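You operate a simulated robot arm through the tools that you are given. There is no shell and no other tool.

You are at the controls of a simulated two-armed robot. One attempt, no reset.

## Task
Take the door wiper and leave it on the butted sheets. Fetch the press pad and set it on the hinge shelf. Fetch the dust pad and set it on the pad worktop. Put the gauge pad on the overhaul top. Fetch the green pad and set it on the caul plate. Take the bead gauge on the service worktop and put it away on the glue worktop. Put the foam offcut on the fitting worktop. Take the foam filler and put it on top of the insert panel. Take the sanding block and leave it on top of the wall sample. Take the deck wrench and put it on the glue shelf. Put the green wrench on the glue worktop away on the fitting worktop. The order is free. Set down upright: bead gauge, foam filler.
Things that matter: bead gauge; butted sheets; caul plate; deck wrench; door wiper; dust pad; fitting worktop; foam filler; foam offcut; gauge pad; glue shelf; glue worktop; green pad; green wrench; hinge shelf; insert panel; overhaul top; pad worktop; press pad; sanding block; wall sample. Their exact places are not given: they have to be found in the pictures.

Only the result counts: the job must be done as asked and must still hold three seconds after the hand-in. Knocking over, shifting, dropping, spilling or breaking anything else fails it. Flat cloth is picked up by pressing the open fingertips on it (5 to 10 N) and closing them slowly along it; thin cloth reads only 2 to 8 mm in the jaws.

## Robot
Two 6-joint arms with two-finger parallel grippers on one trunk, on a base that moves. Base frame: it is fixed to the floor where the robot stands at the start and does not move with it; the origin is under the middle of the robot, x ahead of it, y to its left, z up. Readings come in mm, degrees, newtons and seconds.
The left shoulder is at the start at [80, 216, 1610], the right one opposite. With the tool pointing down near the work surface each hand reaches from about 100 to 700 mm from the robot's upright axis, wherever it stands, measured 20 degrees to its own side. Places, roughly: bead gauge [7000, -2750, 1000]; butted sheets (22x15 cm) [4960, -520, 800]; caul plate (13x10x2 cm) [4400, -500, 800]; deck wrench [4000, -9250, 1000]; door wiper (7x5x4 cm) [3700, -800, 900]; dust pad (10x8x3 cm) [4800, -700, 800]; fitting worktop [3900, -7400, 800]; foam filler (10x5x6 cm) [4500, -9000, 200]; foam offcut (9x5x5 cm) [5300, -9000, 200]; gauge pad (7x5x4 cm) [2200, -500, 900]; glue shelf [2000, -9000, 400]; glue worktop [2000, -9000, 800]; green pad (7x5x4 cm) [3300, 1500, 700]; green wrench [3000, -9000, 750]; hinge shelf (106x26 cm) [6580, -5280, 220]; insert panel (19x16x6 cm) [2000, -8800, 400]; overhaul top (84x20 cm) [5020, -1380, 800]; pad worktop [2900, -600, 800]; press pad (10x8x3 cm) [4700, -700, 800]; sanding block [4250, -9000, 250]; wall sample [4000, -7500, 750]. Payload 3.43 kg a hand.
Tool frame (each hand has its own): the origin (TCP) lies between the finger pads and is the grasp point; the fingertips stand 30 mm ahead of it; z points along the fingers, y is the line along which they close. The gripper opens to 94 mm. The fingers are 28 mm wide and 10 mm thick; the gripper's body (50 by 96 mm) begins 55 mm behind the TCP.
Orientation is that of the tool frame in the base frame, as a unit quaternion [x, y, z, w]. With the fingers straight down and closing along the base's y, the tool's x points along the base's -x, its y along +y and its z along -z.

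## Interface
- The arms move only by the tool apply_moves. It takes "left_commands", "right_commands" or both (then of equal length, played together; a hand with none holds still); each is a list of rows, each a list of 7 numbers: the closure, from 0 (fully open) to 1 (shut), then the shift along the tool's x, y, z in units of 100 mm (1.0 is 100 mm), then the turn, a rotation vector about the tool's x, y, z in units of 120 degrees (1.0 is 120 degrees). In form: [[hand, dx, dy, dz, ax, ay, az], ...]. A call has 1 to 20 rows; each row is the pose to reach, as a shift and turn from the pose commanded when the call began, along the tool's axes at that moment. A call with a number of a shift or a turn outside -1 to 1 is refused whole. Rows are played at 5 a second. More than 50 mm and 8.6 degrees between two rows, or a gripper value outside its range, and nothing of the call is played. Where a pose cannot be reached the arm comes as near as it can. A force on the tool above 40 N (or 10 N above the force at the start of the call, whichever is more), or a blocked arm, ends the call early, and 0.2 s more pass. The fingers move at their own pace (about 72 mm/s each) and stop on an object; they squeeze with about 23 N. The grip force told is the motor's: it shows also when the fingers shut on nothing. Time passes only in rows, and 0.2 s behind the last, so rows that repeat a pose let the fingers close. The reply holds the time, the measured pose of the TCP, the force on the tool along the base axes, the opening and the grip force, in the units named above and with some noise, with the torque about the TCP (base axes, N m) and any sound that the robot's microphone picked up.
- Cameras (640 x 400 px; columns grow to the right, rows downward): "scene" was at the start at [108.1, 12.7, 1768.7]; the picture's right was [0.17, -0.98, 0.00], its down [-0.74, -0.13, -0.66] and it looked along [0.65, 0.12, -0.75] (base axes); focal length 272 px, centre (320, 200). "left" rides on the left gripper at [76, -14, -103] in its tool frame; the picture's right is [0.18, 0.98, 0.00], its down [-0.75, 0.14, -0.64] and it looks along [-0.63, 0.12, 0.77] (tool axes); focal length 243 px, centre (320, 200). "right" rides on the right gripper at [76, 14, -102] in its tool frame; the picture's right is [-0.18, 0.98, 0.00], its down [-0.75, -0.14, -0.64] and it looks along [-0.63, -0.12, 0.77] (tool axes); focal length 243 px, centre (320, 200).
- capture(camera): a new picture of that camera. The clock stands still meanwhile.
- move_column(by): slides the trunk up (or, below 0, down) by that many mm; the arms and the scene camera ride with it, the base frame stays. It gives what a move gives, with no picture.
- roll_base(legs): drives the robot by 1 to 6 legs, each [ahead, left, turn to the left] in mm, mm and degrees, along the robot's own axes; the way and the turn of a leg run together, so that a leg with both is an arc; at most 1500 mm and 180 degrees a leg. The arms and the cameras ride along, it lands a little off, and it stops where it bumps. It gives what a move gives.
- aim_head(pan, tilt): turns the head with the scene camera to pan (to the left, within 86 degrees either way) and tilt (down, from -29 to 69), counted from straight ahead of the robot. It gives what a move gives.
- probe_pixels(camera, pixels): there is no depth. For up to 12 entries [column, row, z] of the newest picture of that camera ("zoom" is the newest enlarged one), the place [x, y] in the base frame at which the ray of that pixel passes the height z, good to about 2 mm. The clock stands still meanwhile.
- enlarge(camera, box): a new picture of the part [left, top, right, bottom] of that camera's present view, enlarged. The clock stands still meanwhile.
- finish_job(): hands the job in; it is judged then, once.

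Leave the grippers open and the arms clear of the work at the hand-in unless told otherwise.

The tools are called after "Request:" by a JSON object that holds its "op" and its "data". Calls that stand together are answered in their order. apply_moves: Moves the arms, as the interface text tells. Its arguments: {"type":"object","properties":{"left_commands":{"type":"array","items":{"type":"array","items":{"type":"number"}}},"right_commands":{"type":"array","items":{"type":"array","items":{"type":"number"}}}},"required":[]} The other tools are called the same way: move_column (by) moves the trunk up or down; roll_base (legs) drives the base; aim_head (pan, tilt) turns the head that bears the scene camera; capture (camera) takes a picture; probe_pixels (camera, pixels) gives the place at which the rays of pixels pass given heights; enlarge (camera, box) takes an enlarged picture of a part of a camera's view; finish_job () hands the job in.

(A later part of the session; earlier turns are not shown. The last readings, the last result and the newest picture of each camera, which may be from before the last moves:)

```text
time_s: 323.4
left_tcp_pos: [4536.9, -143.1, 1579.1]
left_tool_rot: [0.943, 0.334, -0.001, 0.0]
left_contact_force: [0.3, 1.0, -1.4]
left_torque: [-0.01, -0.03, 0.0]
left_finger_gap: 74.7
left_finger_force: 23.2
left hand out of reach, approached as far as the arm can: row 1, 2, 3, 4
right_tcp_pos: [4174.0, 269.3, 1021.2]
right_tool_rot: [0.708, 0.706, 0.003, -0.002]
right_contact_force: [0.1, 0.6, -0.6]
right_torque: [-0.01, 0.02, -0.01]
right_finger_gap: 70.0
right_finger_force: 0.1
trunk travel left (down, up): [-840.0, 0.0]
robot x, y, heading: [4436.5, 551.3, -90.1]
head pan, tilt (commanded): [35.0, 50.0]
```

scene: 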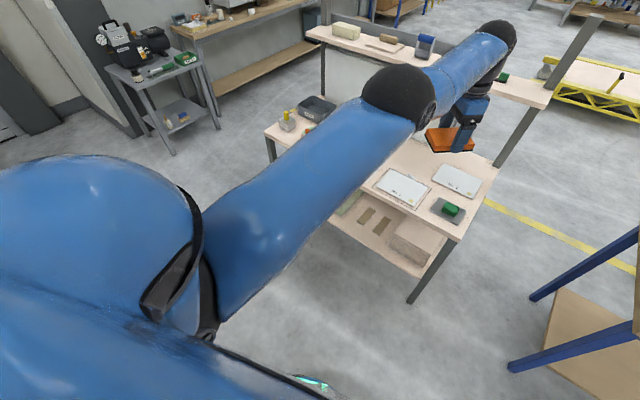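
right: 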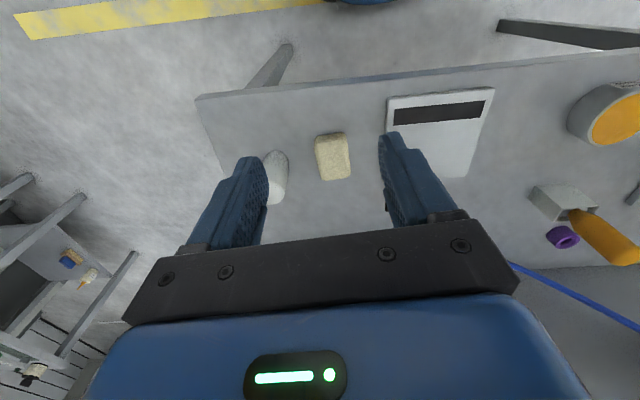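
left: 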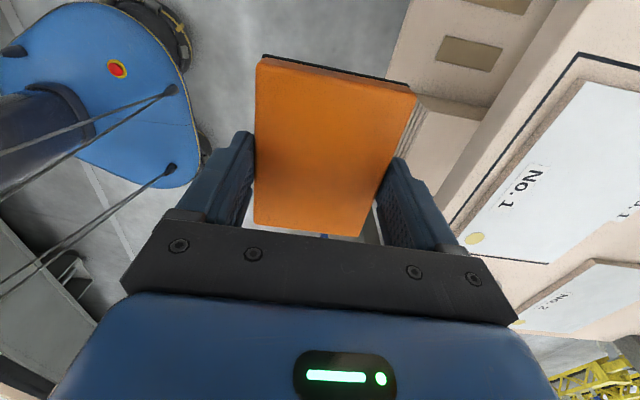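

A joint limit is reached at z≈1579. Now I tilt the fingers toward the robot (24°) here, which should force the elbow to bend.

Request:
{"op": "apply_moves", "data": {"left_commands": [[0.4, 0, 0, 0, 0.05, 0.041, 0], [0.4, 0, 0, 0, 0.1, 0.082, 0], [0.4, 0, 0, 0, 0.15, 0.123, 0], [0.4, 0, 0, 0, 0.2, 0.164, 0], [0.4, 0, 0, 0, 0.2, 0.164, 0]]}}

Request:
{"op": "apply_moves", "data": {"left_commands": [[0.4, 0, 0, 0.2, 0, 0, 0], [0.4, 0, 0, 0.4, 0, 0, 0], [0.4, 0, 0, 0.6, 0, 0, 0]]}}

```text
time_s: 324.6
left_tcp_pos: [4537.3, -144.0, 1579.9]
left_tool_rot: [0.943, 0.333, 0.0, 0.0]
left_contact_force: [0.0, 1.1, -1.7]
left_torque: [-0.01, 0.02, -0.03]
left_finger_gap: 74.6
left_finger_force: 22.7
left hand out of reach, approached as far as the arm can: row 1, 2, 3, 4, 5
right_tcp_pos: [4173.0, 268.6, 1021.9]
right_tool_rot: [0.708, 0.706, 0.003, -0.003]
right_contact_force: [0.7, -0.5, 0.8]
right_torque: [-0.02, 0.01, -0.03]
right_finger_gap: 70.7
right_finger_force: 0.0
trunk travel left (down, up): [-840.0, 0.0]
robot x, y, heading: [4444.4, 547.8, -90.3]
head pan, tilt (commanded): [35.0, 50.0]
```

```text
time_s: 325.4
left_tcp_pos: [4531.5, -162.0, 1533.6]
left_tool_rot: [0.943, 0.334, 0.0, -0.001]
left_contact_force: [0.2, 0.6, -1.9]
left_torque: [-0.01, 0.04, -0.04]
left_finger_gap: 74.6
left_finger_force: 23.0
left hand out of reach, approached as far as the arm can: row 1, 2, 3
right_tcp_pos: [4173.4, 268.6, 1021.1]
right_tool_rot: [0.707, 0.707, 0.003, -0.002]
right_contact_force: [-0.4, -0.1, 0.4]
right_torque: [0.05, 0.0, 0.0]
right_finger_gap: 70.3
right_finger_force: 0.2
trunk travel left (down, up): [-840.0, 0.0]
robot x, y, heading: [4438.2, 549.2, -90.2]
head pan, tilt (commanded): [35.0, 50.0]
```

The elbow seems hyper-extended against its limit; I must first command outward+up so it passes straight, then inward. First I go down along the shell to mid height.

Request:
{"op": "apply_moves", "data": {"left_commands": [[0.4, -0.1, 0.12, 0.3, 0, 0, 0], [0.4, -0.19, 0.23, 0.7, 0, 0, 0], [0.4, -0.19, 0.23, 1, 0, 0, 0]]}}

Request:
{"op": "apply_moves", "data": {"left_commands": [[0.4, -0.1, 0.12, 0.3, 0, 0, 0], [0.4, -0.19, 0.23, 0.7, 0, 0, 0], [0.4, -0.19, 0.23, 1, 0, 0, 0]]}}

Request:
{"op": "apply_moves", "data": {"left_commands": [[0.4, -0.19, 0.23, 0, 0, 0, 0], [0.4, -0.38, 0.46, -0.2, 0, 0, 0], [0.4, -0.38, 0.46, -0.6, 0, 0, 0], [0.4, -0.19, 0.23, -0.8, 0, 0, 0], [0.4, 0, 0, -1, 0, 0, 0], [0.4, 0.19, -0.23, -1, 0, 0, 0], [0.4, 0.38, -0.46, -1, 0, 0, 0]]}}

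```text
time_s: 326.2
left_tcp_pos: [4532.8, -192.2, 1433.4]
left_tool_rot: [0.942, 0.335, 0.0, -0.001]
left_contact_force: [0.9, -0.7, -1.6]
left_torque: [0.01, -0.01, 0.0]
left_finger_gap: 74.7
left_finger_force: 22.9
left hand out of reach, approached as far as the arm can: row 2
right_tcp_pos: [4173.2, 268.3, 1022.3]
right_tool_rot: [0.708, 0.706, 0.003, -0.003]
right_contact_force: [-0.8, -0.4, 0.8]
right_torque: [0.01, 0.02, -0.01]
right_finger_gap: 70.5
right_finger_force: 0.1
trunk travel left (down, up): [-840.0, 0.0]
robot x, y, heading: [4436.5, 546.7, -90.1]
head pan, tilt (commanded): [35.0, 50.0]
```

```text
time_s: 327.0
left_tcp_pos: [4535.6, -205.4, 1330.5]
left_tool_rot: [0.942, 0.334, -0.001, 0.001]
left_contact_force: [0.5, 0.2, -1.7]
left_torque: [0.02, 0.01, 0.01]
left_finger_gap: 74.7
left_finger_force: 22.7
left hand out of reach, approached as far as the arm can: row 1, 2, 3
right_tcp_pos: [4172.5, 268.7, 1021.4]
right_tool_rot: [0.708, 0.707, 0.003, -0.003]
right_contact_force: [-0.3, -0.4, 0.7]
right_torque: [0.04, 0.0, 0.01]
right_finger_gap: 70.7
right_finger_force: 0.1
trunk travel left (down, up): [-840.0, 0.0]
robot x, y, heading: [4435.3, 548.5, -90.2]
head pan, tilt (commanded): [35.0, 50.0]
```

```text
time_s: 328.6
left_tcp_pos: [4535.9, -187.3, 1437.0]
left_tool_rot: [0.942, 0.334, 0.0, -0.001]
left_contact_force: [0.0, -0.3, -1.3]
left_torque: [0.01, 0.02, 0.01]
left_finger_gap: 74.7
left_finger_force: 23.1
left hand out of reach, approached as far as the arm can: row 1, 2, 3, 4, 5, 6, 7
right_tcp_pos: [4173.1, 267.6, 1021.6]
right_tool_rot: [0.708, 0.706, 0.003, -0.003]
right_contact_force: [-1.2, -0.5, 0.0]
right_torque: [0.0, 0.01, 0.0]
right_finger_gap: 70.4
right_finger_force: 0.1
trunk travel left (down, up): [-840.0, 0.0]
robot x, y, heading: [4435.4, 546.4, -90.0]
head pan, tilt (commanded): [35.0, 50.0]
```

Not yet. I try the mirror manoeuvre: outward, then down, then inward.

Request:
{"op": "apply_moves", "data": {"left_commands": [[0.4, -0.19, 0.23, 0, 0, 0, 0], [0.4, -0.38, 0.46, 0.2, 0, 0, 0], [0.4, -0.38, 0.46, 0.6, 0, 0, 0], [0.4, -0.19, 0.23, 0.8, 0, 0, 0], [0.4, 0, 0, 1, 0, 0, 0], [0.4, 0.19, -0.23, 1, 0, 0, 0], [0.4, 0.38, -0.46, 1, 0, 0, 0]]}}

```text
time_s: 330.2
left_tcp_pos: [4526.3, -177.3, 1327.1]
left_tool_rot: [0.942, 0.334, 0.0, 0.0]
left_contact_force: [-1.1, 0.3, -0.6]
left_torque: [0.0, 0.0, 0.02]
left_finger_gap: 74.7
left_finger_force: 22.9
left hand out of reach, approached as far as the arm can: row 1, 2, 3, 4, 6, 7
right_tcp_pos: [4173.1, 268.8, 1021.7]
right_tool_rot: [0.707, 0.707, 0.003, -0.003]
right_contact_force: [0.3, -0.1, 0.6]
right_torque: [0.0, 0.01, 0.01]
right_finger_gap: 70.6
right_finger_force: 0.1
trunk travel left (down, up): [-840.0, 0.0]
robot x, y, heading: [4436.1, 546.4, -90.3]
head pan, tilt (commanded): [35.0, 50.0]
```

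Progress: the hand is now ~28 mm inside the shell. I keep going inward and down.

Request:
{"op": "apply_moves", "data": {"left_commands": [[0.4, 0.1, -0.12, 0.2, 0, 0, 0], [0.4, 0.2, -0.24, 0.4, 0, 0, 0], [0.4, 0.3, -0.36, 0.6, 0, 0, 0], [0.4, 0.38, -0.46, 0.8, 0, 0, 0], [0.4, 0.38, -0.46, 1, 0, 0, 0]]}}

Request:
{"op": "apply_moves", "data": {"left_commands": [[0.4, 0.1, -0.12, 0.2, 0, 0, 0], [0.4, 0.2, -0.24, 0.4, 0, 0, 0], [0.4, 0.3, -0.36, 0.6, 0, 0, 0], [0.4, 0.38, -0.46, 0.8, 0, 0, 0], [0.4, 0.38, -0.46, 1, 0, 0, 0]]}}

```text
time_s: 331.4
left_tcp_pos: [4522.2, -133.1, 1217.3]
left_tool_rot: [0.943, 0.334, -0.001, 0.0]
left_contact_force: [-0.3, 0.2, -1.8]
left_torque: [-0.03, 0.02, 0.0]
left_finger_gap: 74.7
left_finger_force: 23.4
left hand out of reach, approached as far as the arm can: row 1, 2, 3, 4, 5
right_tcp_pos: [4173.2, 268.8, 1020.8]
right_tool_rot: [0.707, 0.707, 0.003, -0.003]
right_contact_force: [-0.5, -0.4, -0.7]
right_torque: [-0.01, -0.02, 0.0]
right_finger_gap: 70.5
right_finger_force: 0.0
trunk travel left (down, up): [-840.0, 0.0]
robot x, y, heading: [4439.5, 550.6, -90.1]
head pan, tilt (commanded): [35.0, 50.0]
```

```text
time_s: 332.6
left_tcp_pos: [4521.1, -74.5, 1116.0]
left_tool_rot: [0.942, 0.335, 0.001, 0.0]
left_contact_force: [0.5, 0.5, -1.4]
left_torque: [-0.01, 0.02, -0.03]
left_finger_gap: 74.9
left_finger_force: 22.8
right_tcp_pos: [4174.5, 269.3, 1020.8]
right_tool_rot: [0.708, 0.707, 0.003, -0.003]
right_contact_force: [-0.4, 0.3, 0.4]
right_torque: [0.01, -0.02, -0.01]
right_finger_gap: 70.5
right_finger_force: 0.0
trunk travel left (down, up): [-840.0, 0.0]
robot x, y, heading: [4441.5, 546.4, -90.2]
head pan, tilt (commanded): [35.0, 50.0]
```

Freed: no reach flag at (4521,−74,1116). I bring the hand to a normal tucked pose in several moves.

Request:
{"op": "apply_moves", "data": {"left_commands": [[0.4, 0.4, -0.11, 0.12, 0, 0, 0], [0.4, 0.8, -0.22, 0.25, 0, 0, 0]]}}

Request:
{"op": "apply_moves", "data": {"left_commands": [[0.4, 0.4, -0.11, 0.12, 0, 0, 0], [0.4, 0.8, -0.22, 0.25, 0, 0, 0]]}}

Request:
{"op": "apply_moves", "data": {"left_commands": [[0.4, 0.4, -0.11, 0.12, 0, 0, 0], [0.4, 0.8, -0.22, 0.25, 0, 0, 0]]}}

Request:
{"op": "capture", "data": {"camera": "scene"}}

```text
time_s: 333.2
left_tcp_pos: [4571.0, -7.8, 1091.3]
left_tool_rot: [0.943, 0.334, -0.002, 0.0]
left_contact_force: [-0.3, 0.3, -1.5]
left_torque: [-0.03, 0.01, 0.01]
left_finger_gap: 74.8
left_finger_force: 22.8
right_tcp_pos: [4174.1, 271.5, 1022.8]
right_tool_rot: [0.707, 0.707, 0.001, -0.003]
right_contact_force: [-0.1, -0.4, 0.7]
right_torque: [0.01, 0.03, 0.01]
right_finger_gap: 70.4
right_finger_force: 0.1
trunk travel left (down, up): [-840.0, 0.0]
robot x, y, heading: [4439.8, 547.1, -90.3]
head pan, tilt (commanded): [35.0, 50.0]
```

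```text
time_s: 333.8
left_tcp_pos: [4622.7, 60.0, 1059.7]
left_tool_rot: [0.943, 0.334, -0.003, 0.003]
left_contact_force: [-0.9, 1.3, -2.5]
left_torque: [0.0, 0.01, 0.02]
left_finger_gap: 74.7
left_finger_force: 23.2
left hand out of reach, approached as far as the arm can: row 1, 2
right_tcp_pos: [4175.6, 270.9, 1022.4]
right_tool_rot: [0.708, 0.707, 0.002, -0.003]
right_contact_force: [0.6, 0.1, 0.7]
right_torque: [-0.02, -0.04, 0.01]
right_finger_gap: 70.6
right_finger_force: 0.1
trunk travel left (down, up): [-840.0, 0.0]
robot x, y, heading: [4440.3, 549.4, -89.9]
head pan, tilt (commanded): [35.0, 50.0]
```

```text
time_s: 334.4
left_tcp_pos: [4665.5, 127.9, 1034.7]
left_tool_rot: [0.943, 0.334, -0.002, 0.0]
left_contact_force: [-0.4, 1.0, -2.2]
left_torque: [0.0, 0.01, 0.02]
left_finger_gap: 74.7
left_finger_force: 22.5
right_tcp_pos: [4174.8, 272.2, 1022.9]
right_tool_rot: [0.707, 0.707, 0.002, -0.003]
right_contact_force: [0.6, -0.1, -0.3]
right_torque: [-0.04, 0.04, 0.04]
right_finger_gap: 70.5
right_finger_force: 0.0
trunk travel left (down, up): [-840.0, 0.0]
robot x, y, heading: [4440.3, 549.8, -90.1]
head pan, tilt (commanded): [35.0, 50.0]
```

```text
taken
```

scene: 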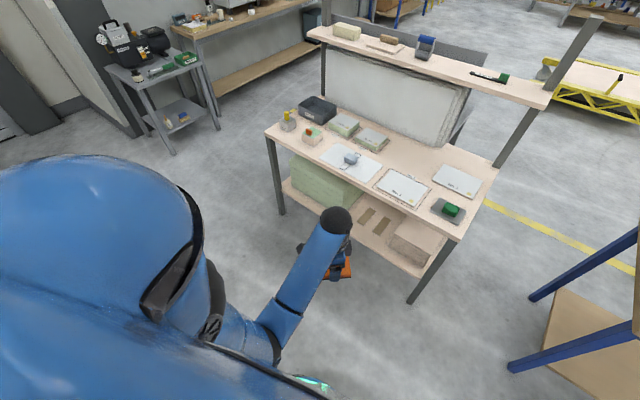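

The left arm is back in its normal posture with the pad held, and table 2 is in order. I drive east and then south toward the service bench.

Request:
{"op": "roll_base", "data": {"legs": [[0, 1500, 0], [1400, 0, 0], [1400, 0, 0]]}}

Request:
{"op": "aim_head", "data": {"pan": 40, "tilt": 25}}

Request:
{"op": "capture", "data": {"camera": "scene"}}

```text
time_s: 355.0
left_tcp_pos: [6162.0, -2658.8, 1034.5]
left_tool_rot: [0.943, 0.332, -0.001, 0.001]
left_contact_force: [0.1, 0.1, -2.2]
left_torque: [0.0, 0.02, 0.0]
left_finger_gap: 74.9
left_finger_force: 23.0
right_tcp_pos: [5670.1, -2513.5, 1021.9]
right_tool_rot: [0.71, 0.704, 0.003, -0.004]
right_contact_force: [-0.1, 0.0, -0.4]
right_torque: [-0.02, 0.02, -0.01]
right_finger_gap: 70.3
right_finger_force: 0.0
trunk travel left (down, up): [-840.0, 0.0]
robot x, y, heading: [5935.4, -2233.6, -90.6]
head pan, tilt (commanded): [35.0, 50.0]
```

```text
time_s: 355.9
left_tcp_pos: [6161.4, -2661.2, 1035.3]
left_tool_rot: [0.943, 0.332, 0.0, -0.001]
left_contact_force: [-0.5, -0.4, -1.7]
left_torque: [0.02, -0.01, 0.01]
left_finger_gap: 74.8
left_finger_force: 22.7
right_tcp_pos: [5670.3, -2513.7, 1021.3]
right_tool_rot: [0.709, 0.705, 0.003, -0.002]
right_contact_force: [0.0, 0.5, 0.1]
right_torque: [-0.01, 0.01, -0.03]
right_finger_gap: 70.5
right_finger_force: 0.1
trunk travel left (down, up): [-840.0, 0.0]
robot x, y, heading: [5941.8, -2236.9, -90.6]
head pan, tilt (commanded): [40.0, 25.0]
```

```text
taken
```

scene: 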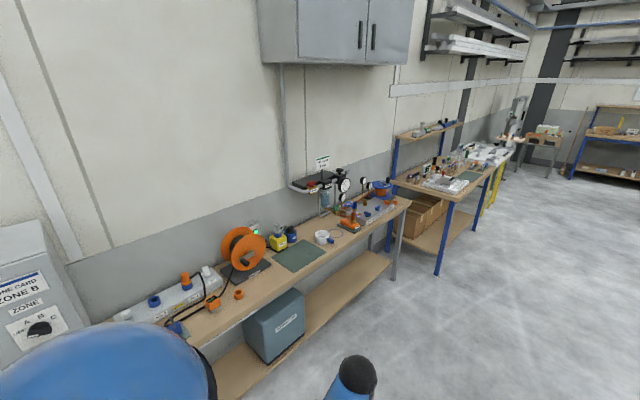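

I turn to face the service bench (+x) and view it.

Request:
{"op": "roll_base", "data": {"legs": [[0, 0, 90.6], [0, -350, 0]]}}

Request:
{"op": "aim_head", "data": {"pan": 0, "tilt": 30}}

Request:
{"op": "capture", "data": {"camera": "scene"}}

```text
time_s: 362.0
left_tcp_pos: [6365.1, -2331.4, 1033.7]
left_tool_rot: [0.413, 0.911, 0.0, 0.001]
left_contact_force: [0.8, 0.6, -1.6]
left_torque: [-0.03, 0.02, -0.01]
left_finger_gap: 74.4
left_finger_force: 23.0
right_tcp_pos: [6240.3, -2828.7, 1021.6]
right_tool_rot: [-0.017, 1.0, -0.002, -0.005]
right_contact_force: [-1.2, -0.5, 0.3]
right_torque: [-0.02, 0.0, 0.0]
right_finger_gap: 70.4
right_finger_force: 0.0
trunk travel left (down, up): [-840.0, 0.0]
robot x, y, heading: [5949.8, -2574.0, 2.1]
head pan, tilt (commanded): [40.0, 25.0]
```

```text
time_s: 363.1
left_tcp_pos: [6365.4, -2334.7, 1033.9]
left_tool_rot: [0.413, 0.911, 0.0, -0.001]
left_contact_force: [0.0, 0.2, -1.1]
left_torque: [0.02, 0.03, 0.0]
left_finger_gap: 74.5
left_finger_force: 23.2
right_tcp_pos: [6241.0, -2832.4, 1020.5]
right_tool_rot: [-0.018, 1.0, -0.001, -0.004]
right_contact_force: [-0.4, -0.1, -0.3]
right_torque: [0.01, 0.0, 0.0]
right_finger_gap: 70.5
right_finger_force: 0.0
trunk travel left (down, up): [-840.0, 0.0]
robot x, y, heading: [5952.2, -2577.6, 1.8]
head pan, tilt (commanded): [0.0, 30.0]
```

```text
taken
```

scene: 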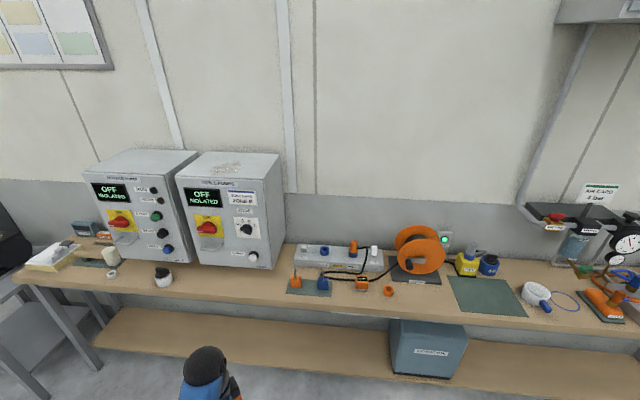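

Request:
{"op": "enlarge", "data": {"camera": "scene", "box": [270, 220, 520, 320]}}

Request:
{"op": "enlarge", "data": {"camera": "scene", "box": [480, 170, 640, 330]}}

Request:
{"op": "probe_pixels", "data": {"camera": "scene", "pixels": [[415, 255, 1000], [490, 264, 950], [467, 263, 950], [537, 297, 920], [485, 290, 880], [610, 300, 950], [353, 250, 950], [560, 345, 880], [100, 340, 0]]}}

```text
2.56 times, centred on (395, 270) of scene
```

zoom: 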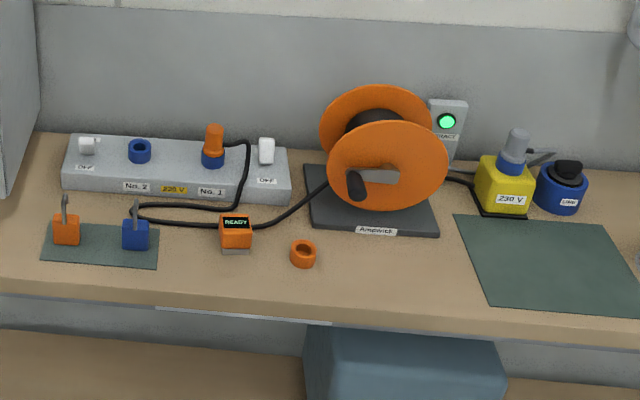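

```text
2.50 times, centred on (560, 250) of scene
```

zoom: 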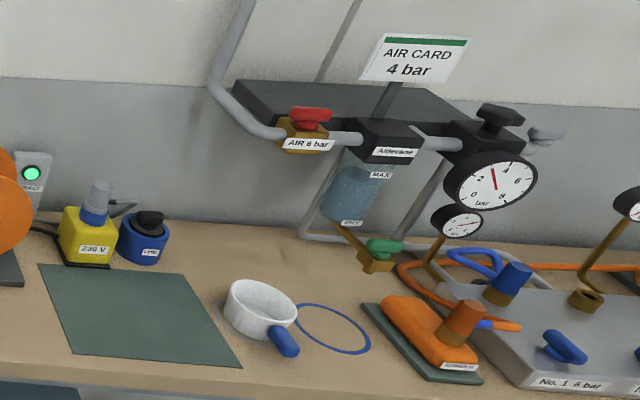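

```text
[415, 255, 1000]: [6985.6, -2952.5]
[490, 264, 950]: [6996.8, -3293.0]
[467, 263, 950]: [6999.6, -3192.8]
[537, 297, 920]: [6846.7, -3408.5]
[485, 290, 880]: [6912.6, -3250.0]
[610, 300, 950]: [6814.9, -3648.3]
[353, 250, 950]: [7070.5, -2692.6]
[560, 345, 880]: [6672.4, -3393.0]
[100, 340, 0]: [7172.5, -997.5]
```

I look closer at the objects around (7000,−2750).

Request:
{"op": "enlarge", "data": {"camera": "scene", "box": [285, 230, 405, 305]}}

Request:
{"op": "enlarge", "data": {"camera": "scene", "box": [20, 220, 300, 300]}}

```text
5.33 times, centred on (345, 268) of scene
```

zoom: 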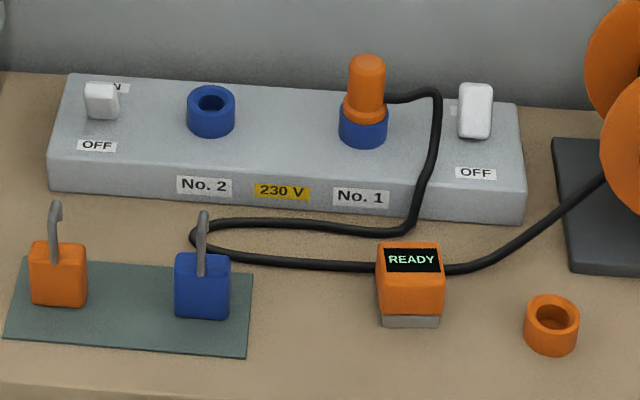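

```text
2.29 times, centred on (160, 260) of scene
```

zoom: 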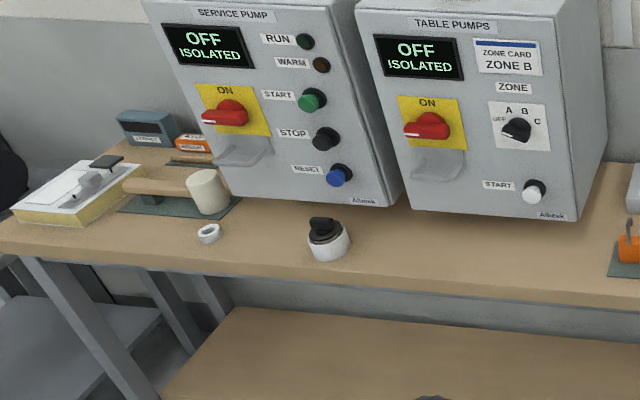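

Rough places given to 250 mm mean the bead gauge lies within about x 6875–7125, y −2875…−2625. I move 250 mm closer and shift to view that part better.

Request:
{"op": "roll_base", "data": {"legs": [[250, -150, -1.8]]}}

Request:
{"op": "aim_head", "data": {"pan": 0, "tilt": 40}}

Request:
{"op": "capture", "data": {"camera": "scene"}}

Request:
{"op": "enlarge", "data": {"camera": "scene", "box": [260, 180, 420, 280]}}

```text
time_s: 365.1
left_tcp_pos: [6623.6, -2501.2, 1035.2]
left_tool_rot: [0.434, 0.901, -0.001, 0.001]
left_contact_force: [0.3, 0.5, -2.1]
left_torque: [0.03, -0.02, 0.02]
left_finger_gap: 74.3
left_finger_force: 23.1
right_tcp_pos: [6475.6, -2991.8, 1022.5]
right_tool_rot: [0.006, 1.0, -0.001, -0.003]
right_contact_force: [0.1, -0.3, -0.1]
right_torque: [0.02, -0.02, -0.02]
right_finger_gap: 70.5
right_finger_force: 0.1
trunk travel left (down, up): [-840.0, 0.0]
robot x, y, heading: [6201.8, -2724.4, -0.4]
head pan, tilt (commanded): [0.0, 30.0]
```

```text
time_s: 365.8
left_tcp_pos: [6624.3, -2502.5, 1033.8]
left_tool_rot: [0.434, 0.901, 0.0, 0.0]
left_contact_force: [0.3, -0.5, -1.3]
left_torque: [-0.02, 0.0, -0.01]
left_finger_gap: 74.4
left_finger_force: 23.0
right_tcp_pos: [6475.9, -2993.0, 1020.5]
right_tool_rot: [0.006, 1.0, 0.0, -0.005]
right_contact_force: [0.3, -0.2, 1.2]
right_torque: [0.02, -0.01, 0.02]
right_finger_gap: 70.5
right_finger_force: 0.0
trunk travel left (down, up): [-840.0, 0.0]
robot x, y, heading: [6196.7, -2725.8, -0.7]
head pan, tilt (commanded): [0.0, 40.0]
```

```text
taken
```

scene: 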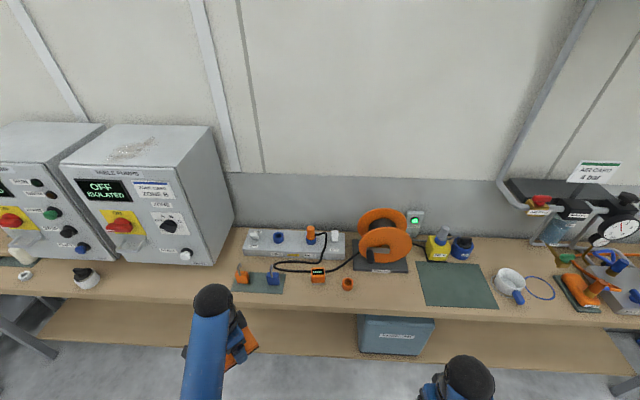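

```text
4.00 times, centred on (340, 230) of scene
```

zoom: 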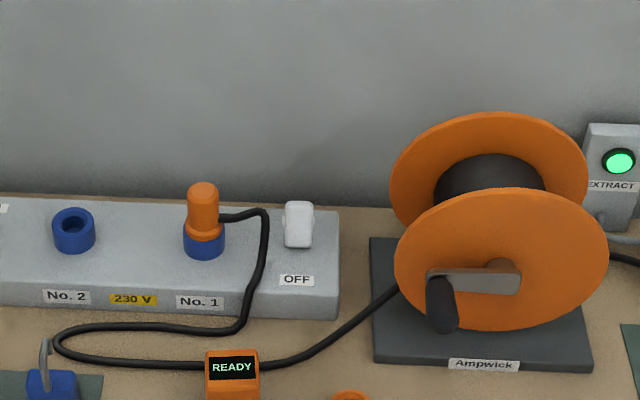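

Request:
{"op": "enlarge", "data": {"camera": "scene", "box": [230, 245, 390, 325]}}

Request:
{"op": "probe_pixels", "data": {"camera": "scene", "pixels": [[347, 284, 850], [347, 284, 900], [318, 276, 850], [318, 276, 900], [311, 234, 950], [311, 234, 1000], [382, 235, 1000], [242, 275, 900], [272, 277, 900], [320, 310, 850]]}}

```text
4.00 times, centred on (310, 285) of scene
```

zoom: 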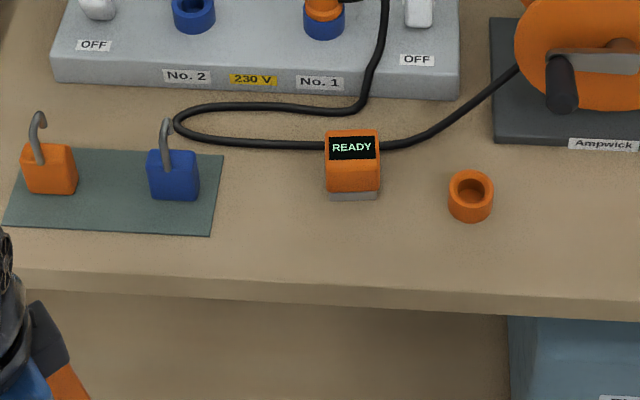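

```text
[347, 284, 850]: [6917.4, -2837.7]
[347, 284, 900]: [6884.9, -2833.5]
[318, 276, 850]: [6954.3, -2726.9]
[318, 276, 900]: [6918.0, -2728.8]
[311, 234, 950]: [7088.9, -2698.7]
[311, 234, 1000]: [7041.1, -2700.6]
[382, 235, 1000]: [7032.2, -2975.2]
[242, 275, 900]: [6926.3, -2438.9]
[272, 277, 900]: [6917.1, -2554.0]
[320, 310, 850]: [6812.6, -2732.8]
```

Request:
{"op": "capture", "data": {"camera": "right"}}

```text
taken
```

right: 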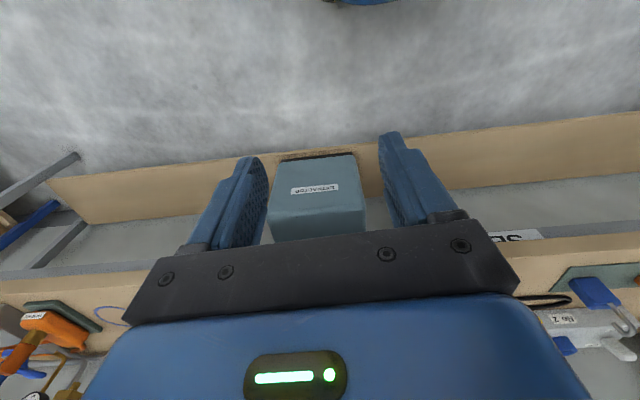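

Request:
{"op": "enlarge", "data": {"camera": "right", "box": [500, 220, 640, 360]}}

Request:
{"op": "apply_moves", "data": {"right_commands": [[0.25, 0, 0, 0.4, 0, 0, 0], [0.25, 0, 0, 0.8, 0, 0, 0], [0.25, 0, 0, 1, 0, 0, 0]]}}

Request:
{"op": "enlarge", "data": {"camera": "right", "box": [500, 220, 640, 360]}}

```text
2.86 times, centred on (570, 290) of right
```

zoom: 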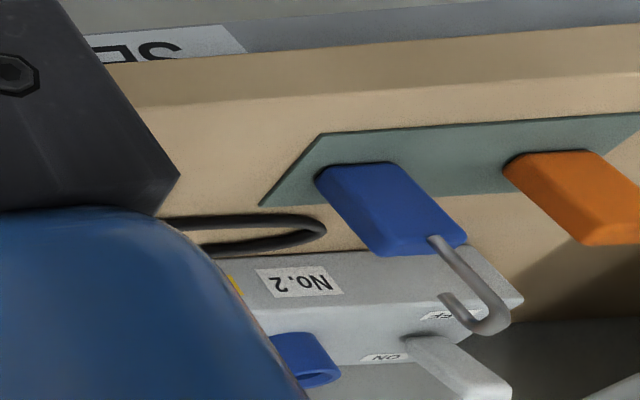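

```text
time_s: 366.6
left_tcp_pos: [6626.9, -2503.5, 1033.8]
left_tool_rot: [0.435, 0.9, 0.0, 0.0]
left_contact_force: [-0.2, 0.2, -1.3]
left_torque: [0.0, 0.02, -0.04]
left_finger_gap: 74.3
left_finger_force: 22.6
right_tcp_pos: [6477.9, -2995.9, 921.5]
right_tool_rot: [0.006, 1.0, 0.0, -0.005]
right_contact_force: [0.7, -1.3, -0.3]
right_torque: [-0.03, 0.02, 0.0]
right_finger_gap: 70.4
right_finger_force: 0.0
trunk travel left (down, up): [-840.0, 0.0]
robot x, y, heading: [6201.3, -2724.3, -0.7]
head pan, tilt (commanded): [0.0, 40.0]
```

```text
2.86 times, centred on (570, 290) of right
```

zoom: 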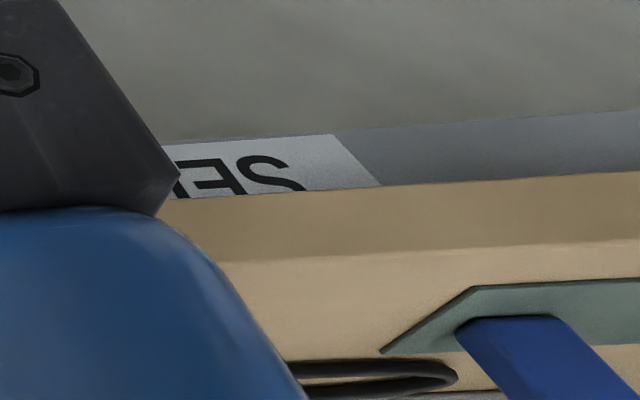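

Request:
{"op": "probe_pixels", "data": {"camera": "zoom", "pixels": [[473, 287, 820], [473, 287, 850], [473, 287, 880], [381, 352, 850], [381, 352, 880]]}}

Request:
{"op": "apply_moves", "data": {"right_commands": [[0.25, 0, 0, -0.4, 0, 0, 0], [0.25, 0, 0, -0.8, 0, 0, 0], [0.25, 0, 0, -1, 0, 0, 0]]}}

Request:
{"op": "enlarge", "data": {"camera": "right", "box": [500, 220, 640, 360]}}

Request:
{"op": "probe_pixels", "data": {"camera": "zoom", "pixels": [[325, 133, 820], [325, 133, 850], [325, 133, 880], [259, 205, 850], [259, 205, 880]]}}

```text
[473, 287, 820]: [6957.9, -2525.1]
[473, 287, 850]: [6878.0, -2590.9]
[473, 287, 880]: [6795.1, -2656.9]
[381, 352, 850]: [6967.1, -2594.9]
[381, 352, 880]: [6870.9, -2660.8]
```

```text
time_s: 367.4
left_tcp_pos: [6625.6, -2503.6, 1035.0]
left_tool_rot: [0.435, 0.901, -0.001, 0.0]
left_contact_force: [-0.7, 0.1, -1.9]
left_torque: [0.01, 0.0, 0.04]
left_finger_gap: 74.5
left_finger_force: 23.1
right_tcp_pos: [6478.6, -2992.7, 1020.5]
right_tool_rot: [0.006, 1.0, 0.0, -0.005]
right_contact_force: [-0.3, -0.2, -0.4]
right_torque: [-0.01, 0.01, -0.01]
right_finger_gap: 70.4
right_finger_force: 0.0
trunk travel left (down, up): [-840.0, 0.0]
robot x, y, heading: [6199.9, -2724.6, -0.8]
head pan, tilt (commanded): [0.0, 40.0]
```

```text
2.86 times, centred on (570, 290) of right
```

zoom: 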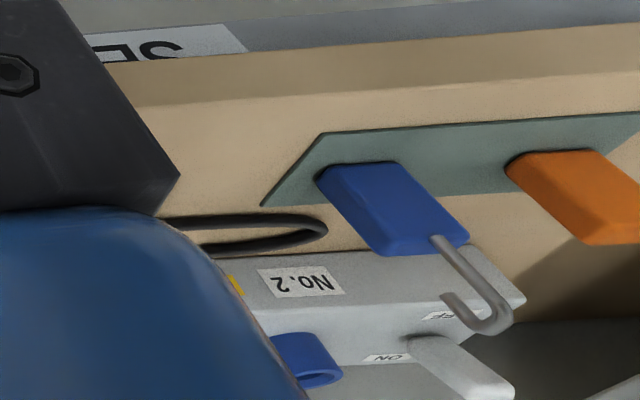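

```text
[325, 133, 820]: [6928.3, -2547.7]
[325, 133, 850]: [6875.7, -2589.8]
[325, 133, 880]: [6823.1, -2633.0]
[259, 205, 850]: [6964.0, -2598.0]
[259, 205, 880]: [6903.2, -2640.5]
```

Bench surface ≈852. I tuck the left hand back 150 mm so I can come closer without touching the pump box.

Request:
{"op": "apply_moves", "data": {"left_commands": [[0.4, 0.25, -0.31, 0, 0, 0, 0], [0.4, 0.5, -0.62, 0, 0, 0, 0], [0.4, 0.6, -0.75, 0, 0, 0, 0]]}}

Request:
{"op": "apply_moves", "data": {"left_commands": [[0.4, 0.2, -0.25, 0, 0, 0, 0], [0.4, 0.3, -0.38, 0, 0, 0, 0]]}}

Request:
{"op": "roll_base", "data": {"legs": [[180, -80, 0]]}}

Request:
{"op": "aim_head", "data": {"pan": 5, "tilt": 48}}

Request:
{"op": "enlarge", "data": {"camera": "scene", "box": [240, 120, 400, 240]}}

Request:
{"op": "capture", "data": {"camera": "scene"}}

```text
time_s: 368.2
left_tcp_pos: [6527.8, -2503.1, 1034.3]
left_tool_rot: [0.434, 0.901, 0.0, 0.0]
left_contact_force: [0.2, 0.2, -0.9]
left_torque: [0.0, 0.03, -0.04]
left_finger_gap: 74.6
left_finger_force: 22.9
right_tcp_pos: [6477.4, -2992.5, 1022.3]
right_tool_rot: [0.006, 1.0, 0.0, -0.005]
right_contact_force: [0.3, -0.1, -0.4]
right_torque: [0.0, 0.03, 0.0]
right_finger_gap: 70.5
right_finger_force: 0.0
trunk travel left (down, up): [-840.0, 0.0]
robot x, y, heading: [6198.4, -2723.0, -1.0]
head pan, tilt (commanded): [0.0, 40.0]
```

```text
time_s: 368.8
left_tcp_pos: [6478.3, -2502.8, 1036.3]
left_tool_rot: [0.435, 0.901, 0.001, 0.001]
left_contact_force: [0.8, 0.3, -0.8]
left_torque: [0.0, -0.05, 0.0]
left_finger_gap: 74.5
left_finger_force: 22.9
right_tcp_pos: [6476.0, -2992.2, 1021.9]
right_tool_rot: [0.006, 1.0, 0.0, -0.004]
right_contact_force: [-0.3, -0.1, -0.1]
right_torque: [0.02, -0.03, 0.0]
right_finger_gap: 70.3
right_finger_force: 0.0
trunk travel left (down, up): [-840.0, 0.0]
robot x, y, heading: [6198.0, -2726.5, -0.8]
head pan, tilt (commanded): [0.0, 40.0]
```

```text
time_s: 370.4
left_tcp_pos: [6653.8, -2582.1, 1035.1]
left_tool_rot: [0.434, 0.901, 0.0, 0.002]
left_contact_force: [-0.1, 0.1, -1.7]
left_torque: [-0.02, -0.02, -0.03]
left_finger_gap: 74.7
left_finger_force: 22.8
right_tcp_pos: [6651.8, -3073.4, 1022.6]
right_tool_rot: [0.006, 1.0, -0.001, -0.003]
right_contact_force: [-0.1, 0.8, -0.7]
right_torque: [0.0, -0.03, -0.01]
right_finger_gap: 70.6
right_finger_force: 0.1
trunk travel left (down, up): [-840.0, 0.0]
robot x, y, heading: [6377.1, -2806.6, -0.7]
head pan, tilt (commanded): [0.0, 40.0]
```

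```text
time_s: 371.1
left_tcp_pos: [6655.0, -2584.3, 1035.1]
left_tool_rot: [0.433, 0.901, 0.0, 0.002]
left_contact_force: [-0.8, 0.0, -1.5]
left_torque: [0.03, 0.02, -0.01]
left_finger_gap: 74.7
left_finger_force: 23.1
right_tcp_pos: [6654.2, -3073.8, 1021.3]
right_tool_rot: [0.006, 1.0, 0.0, -0.004]
right_contact_force: [1.1, 0.3, -0.2]
right_torque: [0.01, 0.01, 0.04]
right_finger_gap: 70.6
right_finger_force: 0.1
trunk travel left (down, up): [-840.0, 0.0]
robot x, y, heading: [6379.0, -2807.1, -1.1]
head pan, tilt (commanded): [5.0, 48.0]
```

```text
3.33 times, centred on (320, 180) of scene
```

zoom: 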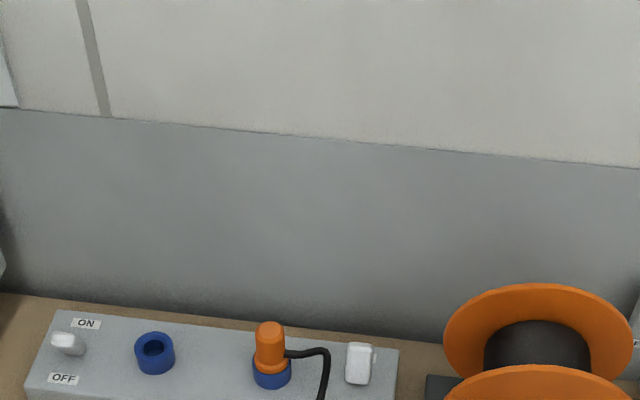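

```text
taken
```

scene: 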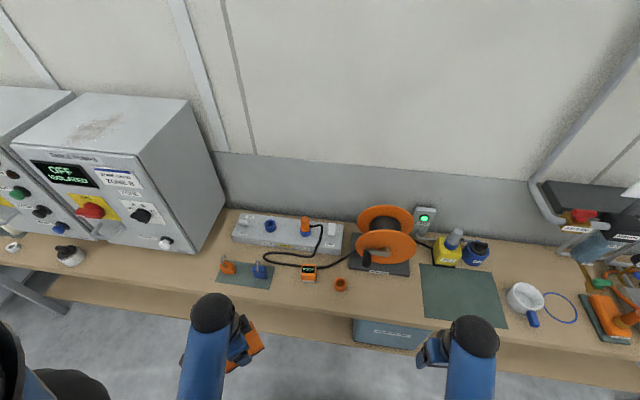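

Request:
{"op": "enlarge", "data": {"camera": "scene", "box": [260, 210, 360, 300]}}

Request:
{"op": "probe_pixels", "data": {"camera": "scene", "pixels": [[305, 227, 960], [305, 227, 1000], [305, 234, 900], [308, 273, 880], [308, 280, 852], [341, 285, 870], [269, 226, 930], [333, 231, 930], [385, 225, 950]]}}

```text
4.44 times, centred on (310, 255) of scene
```

zoom: 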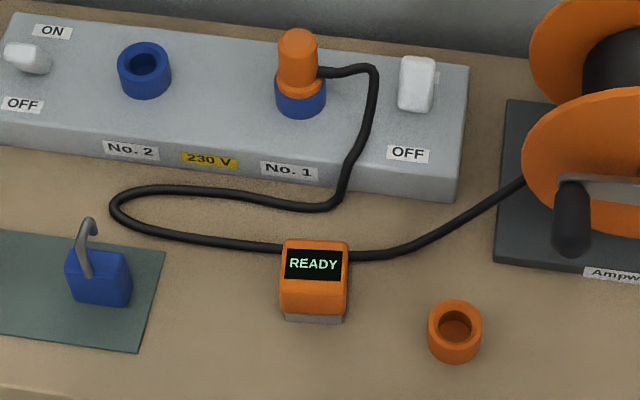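

```text
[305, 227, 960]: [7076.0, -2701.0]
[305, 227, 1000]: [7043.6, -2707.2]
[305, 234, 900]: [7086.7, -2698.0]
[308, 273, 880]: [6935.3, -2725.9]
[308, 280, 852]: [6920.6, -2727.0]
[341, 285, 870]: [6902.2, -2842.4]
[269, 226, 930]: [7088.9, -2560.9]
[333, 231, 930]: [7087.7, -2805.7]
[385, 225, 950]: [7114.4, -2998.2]
```

The orange "READY" box at (308,275) fits the place. I check the pump box's front corner before moving closer.

Request:
{"op": "probe_pixels", "data": {"camera": "scene", "pixels": [[203, 251, 852], [128, 247, 852], [185, 105, 1300], [320, 318, 852], [220, 300, 852]]}}

Request:
{"op": "enlarge", "data": {"camera": "scene", "box": [0, 80, 280, 300]}}

```text
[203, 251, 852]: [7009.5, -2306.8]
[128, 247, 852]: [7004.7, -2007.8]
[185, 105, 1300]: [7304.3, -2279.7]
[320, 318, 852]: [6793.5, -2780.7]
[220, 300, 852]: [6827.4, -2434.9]
```

```text
1.82 times, centred on (140, 190) of scene
```

zoom: 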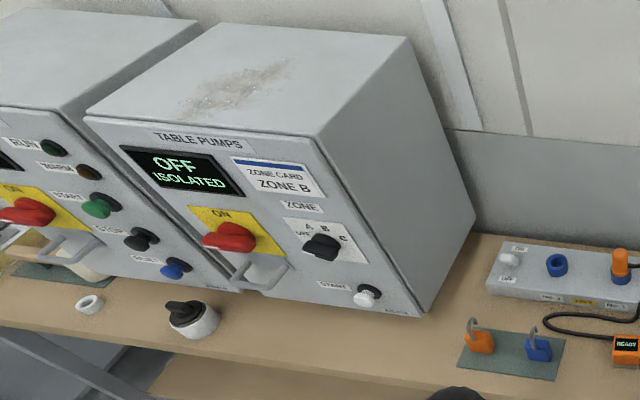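

Pump box is at x≥7000, y≥−2300: fine. I roll 100 ahead, 130 left, and open the right hand, then bring it over the READY box.

Request:
{"op": "roll_base", "data": {"legs": [[90, 130, 1]]}}

Request:
{"op": "apply_moves", "data": {"right_commands": [[0, -0.4, 0.2, 0, 0, 0, 0], [0, -0.6, 0.6, 0, 0, 0, 0], [0, -0.8, 0.98, 0, 0, 0, 0]]}}

Request:
{"op": "capture", "data": {"camera": "right"}}

```text
time_s: 372.5
left_tcp_pos: [6741.9, -2453.7, 1036.5]
left_tool_rot: [0.425, 0.905, 0.002, 0.0]
left_contact_force: [0.0, -0.7, -1.5]
left_torque: [0.07, -0.03, 0.01]
left_finger_gap: 74.7
left_finger_force: 22.8
right_tcp_pos: [6750.0, -2944.4, 1020.2]
right_tool_rot: [-0.004, 1.0, 0.001, -0.003]
right_contact_force: [0.4, -0.3, -0.1]
right_torque: [0.0, -0.02, -0.01]
right_finger_gap: 70.4
right_finger_force: 0.1
trunk travel left (down, up): [-840.0, 0.0]
robot x, y, heading: [6466.5, -2681.7, 0.4]
head pan, tilt (commanded): [5.0, 48.0]
```

```text
time_s: 373.3
left_tcp_pos: [6742.5, -2451.6, 1034.8]
left_tool_rot: [0.426, 0.905, -0.001, 0.0]
left_contact_force: [0.3, -0.1, -1.8]
left_torque: [-0.04, -0.01, 0.01]
left_finger_gap: 74.5
left_finger_force: 22.7
right_tcp_pos: [6830.8, -2842.4, 1022.3]
right_tool_rot: [-0.004, 1.0, -0.001, -0.005]
right_contact_force: [0.9, 0.2, 0.3]
right_torque: [0.01, 0.01, -0.01]
right_finger_gap: 94.2
right_finger_force: 0.0
trunk travel left (down, up): [-840.0, 0.0]
robot x, y, heading: [6473.3, -2683.1, 0.4]
head pan, tilt (commanded): [5.0, 48.0]
```

```text
taken
```

right: 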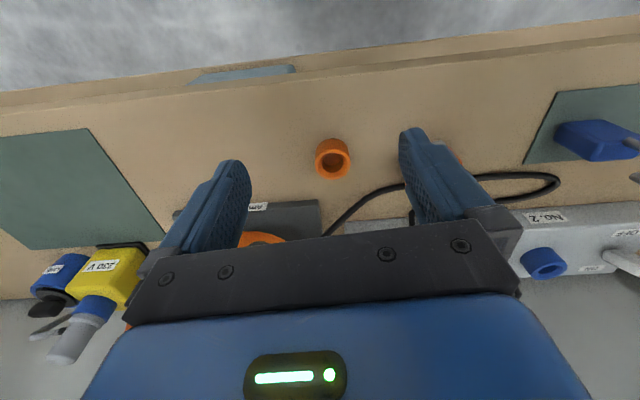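

Request:
{"op": "apply_moves", "data": {"right_commands": [[0, 0, 0.4, 0, 0, 0, 0], [0, 0, 0.8, 0, 0, 0, 0], [0, 0, 1, 0, 0, 0, 0]]}}

Request:
{"op": "capture", "data": {"camera": "right"}}

```text
time_s: 374.1
left_tcp_pos: [6743.4, -2450.1, 1035.7]
left_tool_rot: [0.426, 0.905, 0.0, -0.001]
left_contact_force: [-0.3, -0.4, -0.9]
left_torque: [0.0, 0.02, -0.01]
left_finger_gap: 74.4
left_finger_force: 22.8
right_tcp_pos: [6827.3, -2743.1, 1021.8]
right_tool_rot: [-0.005, 1.0, 0.0, -0.005]
right_contact_force: [-0.2, 0.5, 0.4]
right_torque: [-0.01, 0.01, -0.03]
right_finger_gap: 94.1
right_finger_force: 0.0
trunk travel left (down, up): [-840.0, 0.0]
robot x, y, heading: [6465.5, -2679.4, 0.4]
head pan, tilt (commanded): [5.0, 48.0]
```

```text
taken
```

right: 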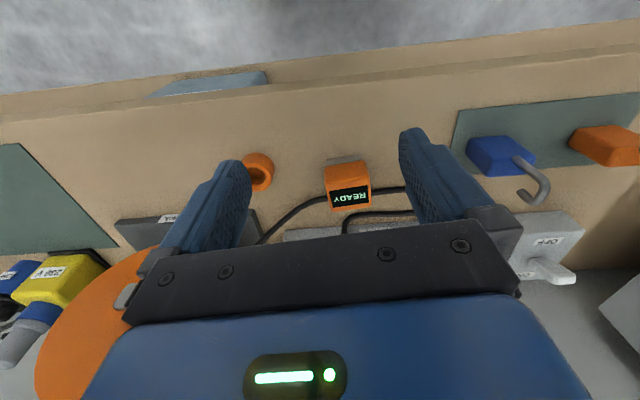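

Request:
{"op": "enlarge", "data": {"camera": "right", "box": [270, 140, 410, 230]}}

```text
4.44 times, centred on (340, 185) of right
```

zoom: 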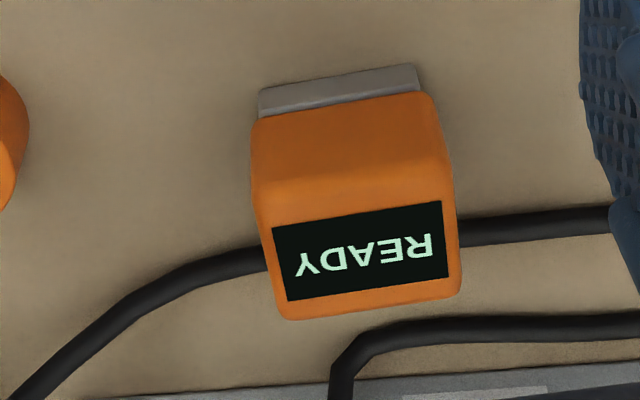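

Request:
{"op": "probe_pixels", "data": {"camera": "right", "pixels": [[327.7, 198.1, 857], [372, 191.4, 857], [326, 165, 852], [362, 155, 852], [325.5, 167, 865], [366, 162, 865], [332.5, 211.5, 910], [371.5, 206, 910], [332.5, 211.5, 900], [371.5, 206, 900]]}}

```text
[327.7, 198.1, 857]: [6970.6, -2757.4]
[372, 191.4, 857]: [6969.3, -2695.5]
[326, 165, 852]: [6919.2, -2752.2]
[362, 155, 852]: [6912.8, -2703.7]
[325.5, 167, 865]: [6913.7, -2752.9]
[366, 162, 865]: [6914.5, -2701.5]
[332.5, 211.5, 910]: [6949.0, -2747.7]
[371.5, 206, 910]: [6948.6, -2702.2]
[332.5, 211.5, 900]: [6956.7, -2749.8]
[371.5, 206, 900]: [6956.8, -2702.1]
```

The cord lies behind the box (x≈6970 vs box back ≈6952), so the box is free. It is ≈50 mm wide in y, centre ≈(6933,−2727). I move the open right hand over it.

Request:
{"op": "apply_moves", "data": {"right_commands": [[0, -0.4, 0.08, 0, 0, 0, 0], [0, -0.8, 0.16, 0, 0, 0, 0], [0, -1, 0.16, 0.2, 0, 0, 0]]}}

Request:
{"op": "capture", "data": {"camera": "right"}}

```text
time_s: 374.9
left_tcp_pos: [6743.3, -2452.0, 1034.8]
left_tool_rot: [0.425, 0.905, 0.0, -0.001]
left_contact_force: [-0.3, 0.3, -1.6]
left_torque: [0.0, 0.0, -0.03]
left_finger_gap: 74.4
left_finger_force: 22.7
right_tcp_pos: [6930.5, -2726.9, 999.7]
right_tool_rot: [-0.004, 1.0, 0.0, -0.004]
right_contact_force: [-0.1, -0.1, 0.5]
right_torque: [0.0, 0.01, -0.02]
right_finger_gap: 93.9
right_finger_force: 0.0
trunk travel left (down, up): [-840.0, 0.0]
robot x, y, heading: [6467.1, -2682.1, 0.4]
head pan, tilt (commanded): [5.0, 48.0]
```

```text
taken
```

right: 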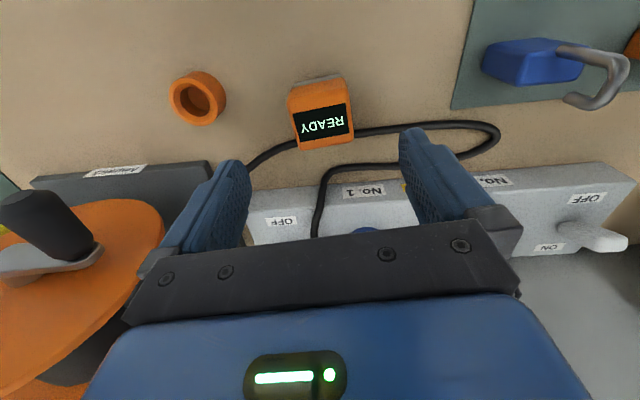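

Request:
{"op": "probe_pixels", "data": {"camera": "right", "pixels": [[288, 95, 885], [344, 86, 885], [302, 150, 905], [353, 138, 905], [297, 88, 852], [341, 77, 852]]}}

```text
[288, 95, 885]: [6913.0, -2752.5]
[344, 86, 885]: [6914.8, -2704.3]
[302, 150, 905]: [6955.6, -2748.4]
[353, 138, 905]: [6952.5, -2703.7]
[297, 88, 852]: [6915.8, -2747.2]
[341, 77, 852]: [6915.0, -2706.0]
```

Aligned. I descend to z≈905, then slowly to 886.

Request:
{"op": "apply_moves", "data": {"right_commands": [[0, -0.02, 0, 0.4, 0, 0, 0], [0, -0.02, 0, 0.75, 0, 0, 0], [0, -0.02, 0, 0.92, 0, 0, 0], [0, -0.02, 0, 0.95, 0, 0, 0]]}}

Request:
{"op": "apply_moves", "data": {"right_commands": [[0, 0, 0, 0.05, 0, 0, 0], [0, 0, 0, 0.1, 0, 0, 0], [0, 0, 0, 0.15, 0, 0, 0], [0, 0, 0, 0.18, 0, 0, 0], [0, 0, 0, 0.18, 0, 0, 0]]}}

Request:
{"op": "capture", "data": {"camera": "right"}}

```text
time_s: 375.9
left_tcp_pos: [6742.0, -2451.2, 1036.4]
left_tool_rot: [0.425, 0.905, -0.001, 0.0]
left_contact_force: [0.0, 0.6, -1.4]
left_torque: [0.02, 0.0, 0.0]
left_finger_gap: 74.5
left_finger_force: 23.2
right_tcp_pos: [6931.2, -2725.2, 904.7]
right_tool_rot: [-0.005, 1.0, 0.0, -0.005]
right_contact_force: [-0.6, -0.6, 0.3]
right_torque: [-0.01, -0.03, 0.01]
right_finger_gap: 94.0
right_finger_force: 0.0
trunk travel left (down, up): [-840.0, 0.0]
robot x, y, heading: [6471.0, -2678.4, 0.7]
head pan, tilt (commanded): [5.0, 48.0]
```

```text
time_s: 377.1
left_tcp_pos: [6742.7, -2452.2, 1035.0]
left_tool_rot: [0.425, 0.905, -0.001, -0.001]
left_contact_force: [-0.5, 0.2, -1.8]
left_torque: [0.0, -0.01, -0.02]
left_finger_gap: 74.4
left_finger_force: 23.3
right_tcp_pos: [6930.0, -2724.8, 885.4]
right_tool_rot: [-0.004, 1.0, 0.0, -0.005]
right_contact_force: [-0.3, -0.1, -0.3]
right_torque: [0.01, -0.02, 0.0]
right_finger_gap: 93.7
right_finger_force: 0.0
trunk travel left (down, up): [-840.0, 0.0]
robot x, y, heading: [6464.5, -2681.3, 0.6]
head pan, tilt (commanded): [5.0, 48.0]
```

```text
taken
```

right: 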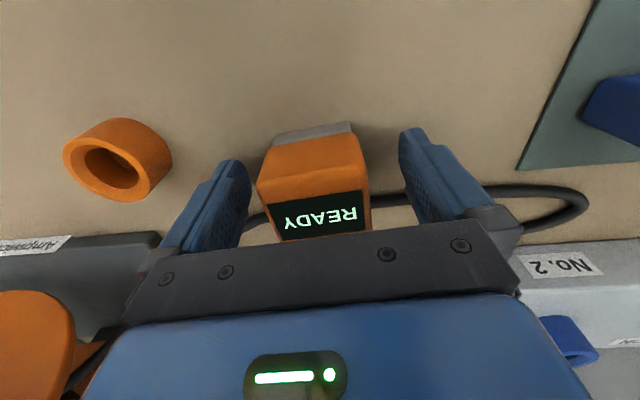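

Fingers straddle the box, clear of the cord. I close.

Request:
{"op": "apply_moves", "data": {"right_commands": [[0.2, 0, 0, 0, 0, 0, 0], [0.35, 0, 0, 0, 0, 0, 0], [0.5, 0, 0, 0, 0, 0, 0], [0.65, 0, 0, 0, 0, 0, 0], [0.65, 0, 0, 0, 0, 0, 0]]}}

Request:
{"op": "capture", "data": {"camera": "right"}}

```text
time_s: 378.3
left_tcp_pos: [6743.3, -2451.0, 1034.8]
left_tool_rot: [0.426, 0.905, -0.001, -0.001]
left_contact_force: [-0.6, -0.2, -2.1]
left_torque: [0.01, -0.01, -0.02]
left_finger_gap: 74.4
left_finger_force: 22.6
right_tcp_pos: [6929.6, -2725.9, 886.3]
right_tool_rot: [-0.005, 1.0, -0.001, -0.005]
right_contact_force: [0.4, -0.2, 0.0]
right_torque: [-0.03, -0.01, -0.01]
right_finger_gap: 56.3
right_finger_force: 22.8
trunk travel left (down, up): [-840.0, 0.0]
robot x, y, heading: [6469.5, -2675.7, 0.2]
head pan, tilt (commanded): [5.0, 48.0]
```

```text
taken
```

right: 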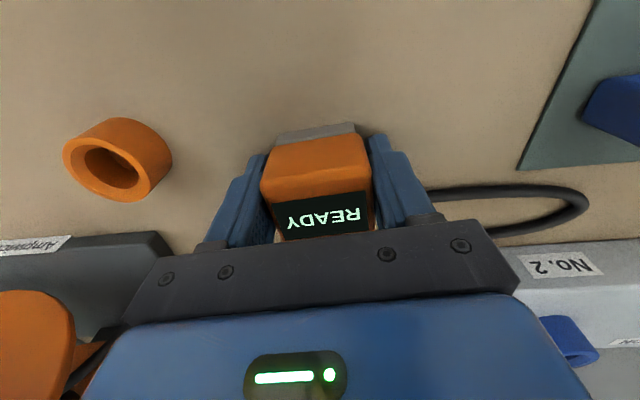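

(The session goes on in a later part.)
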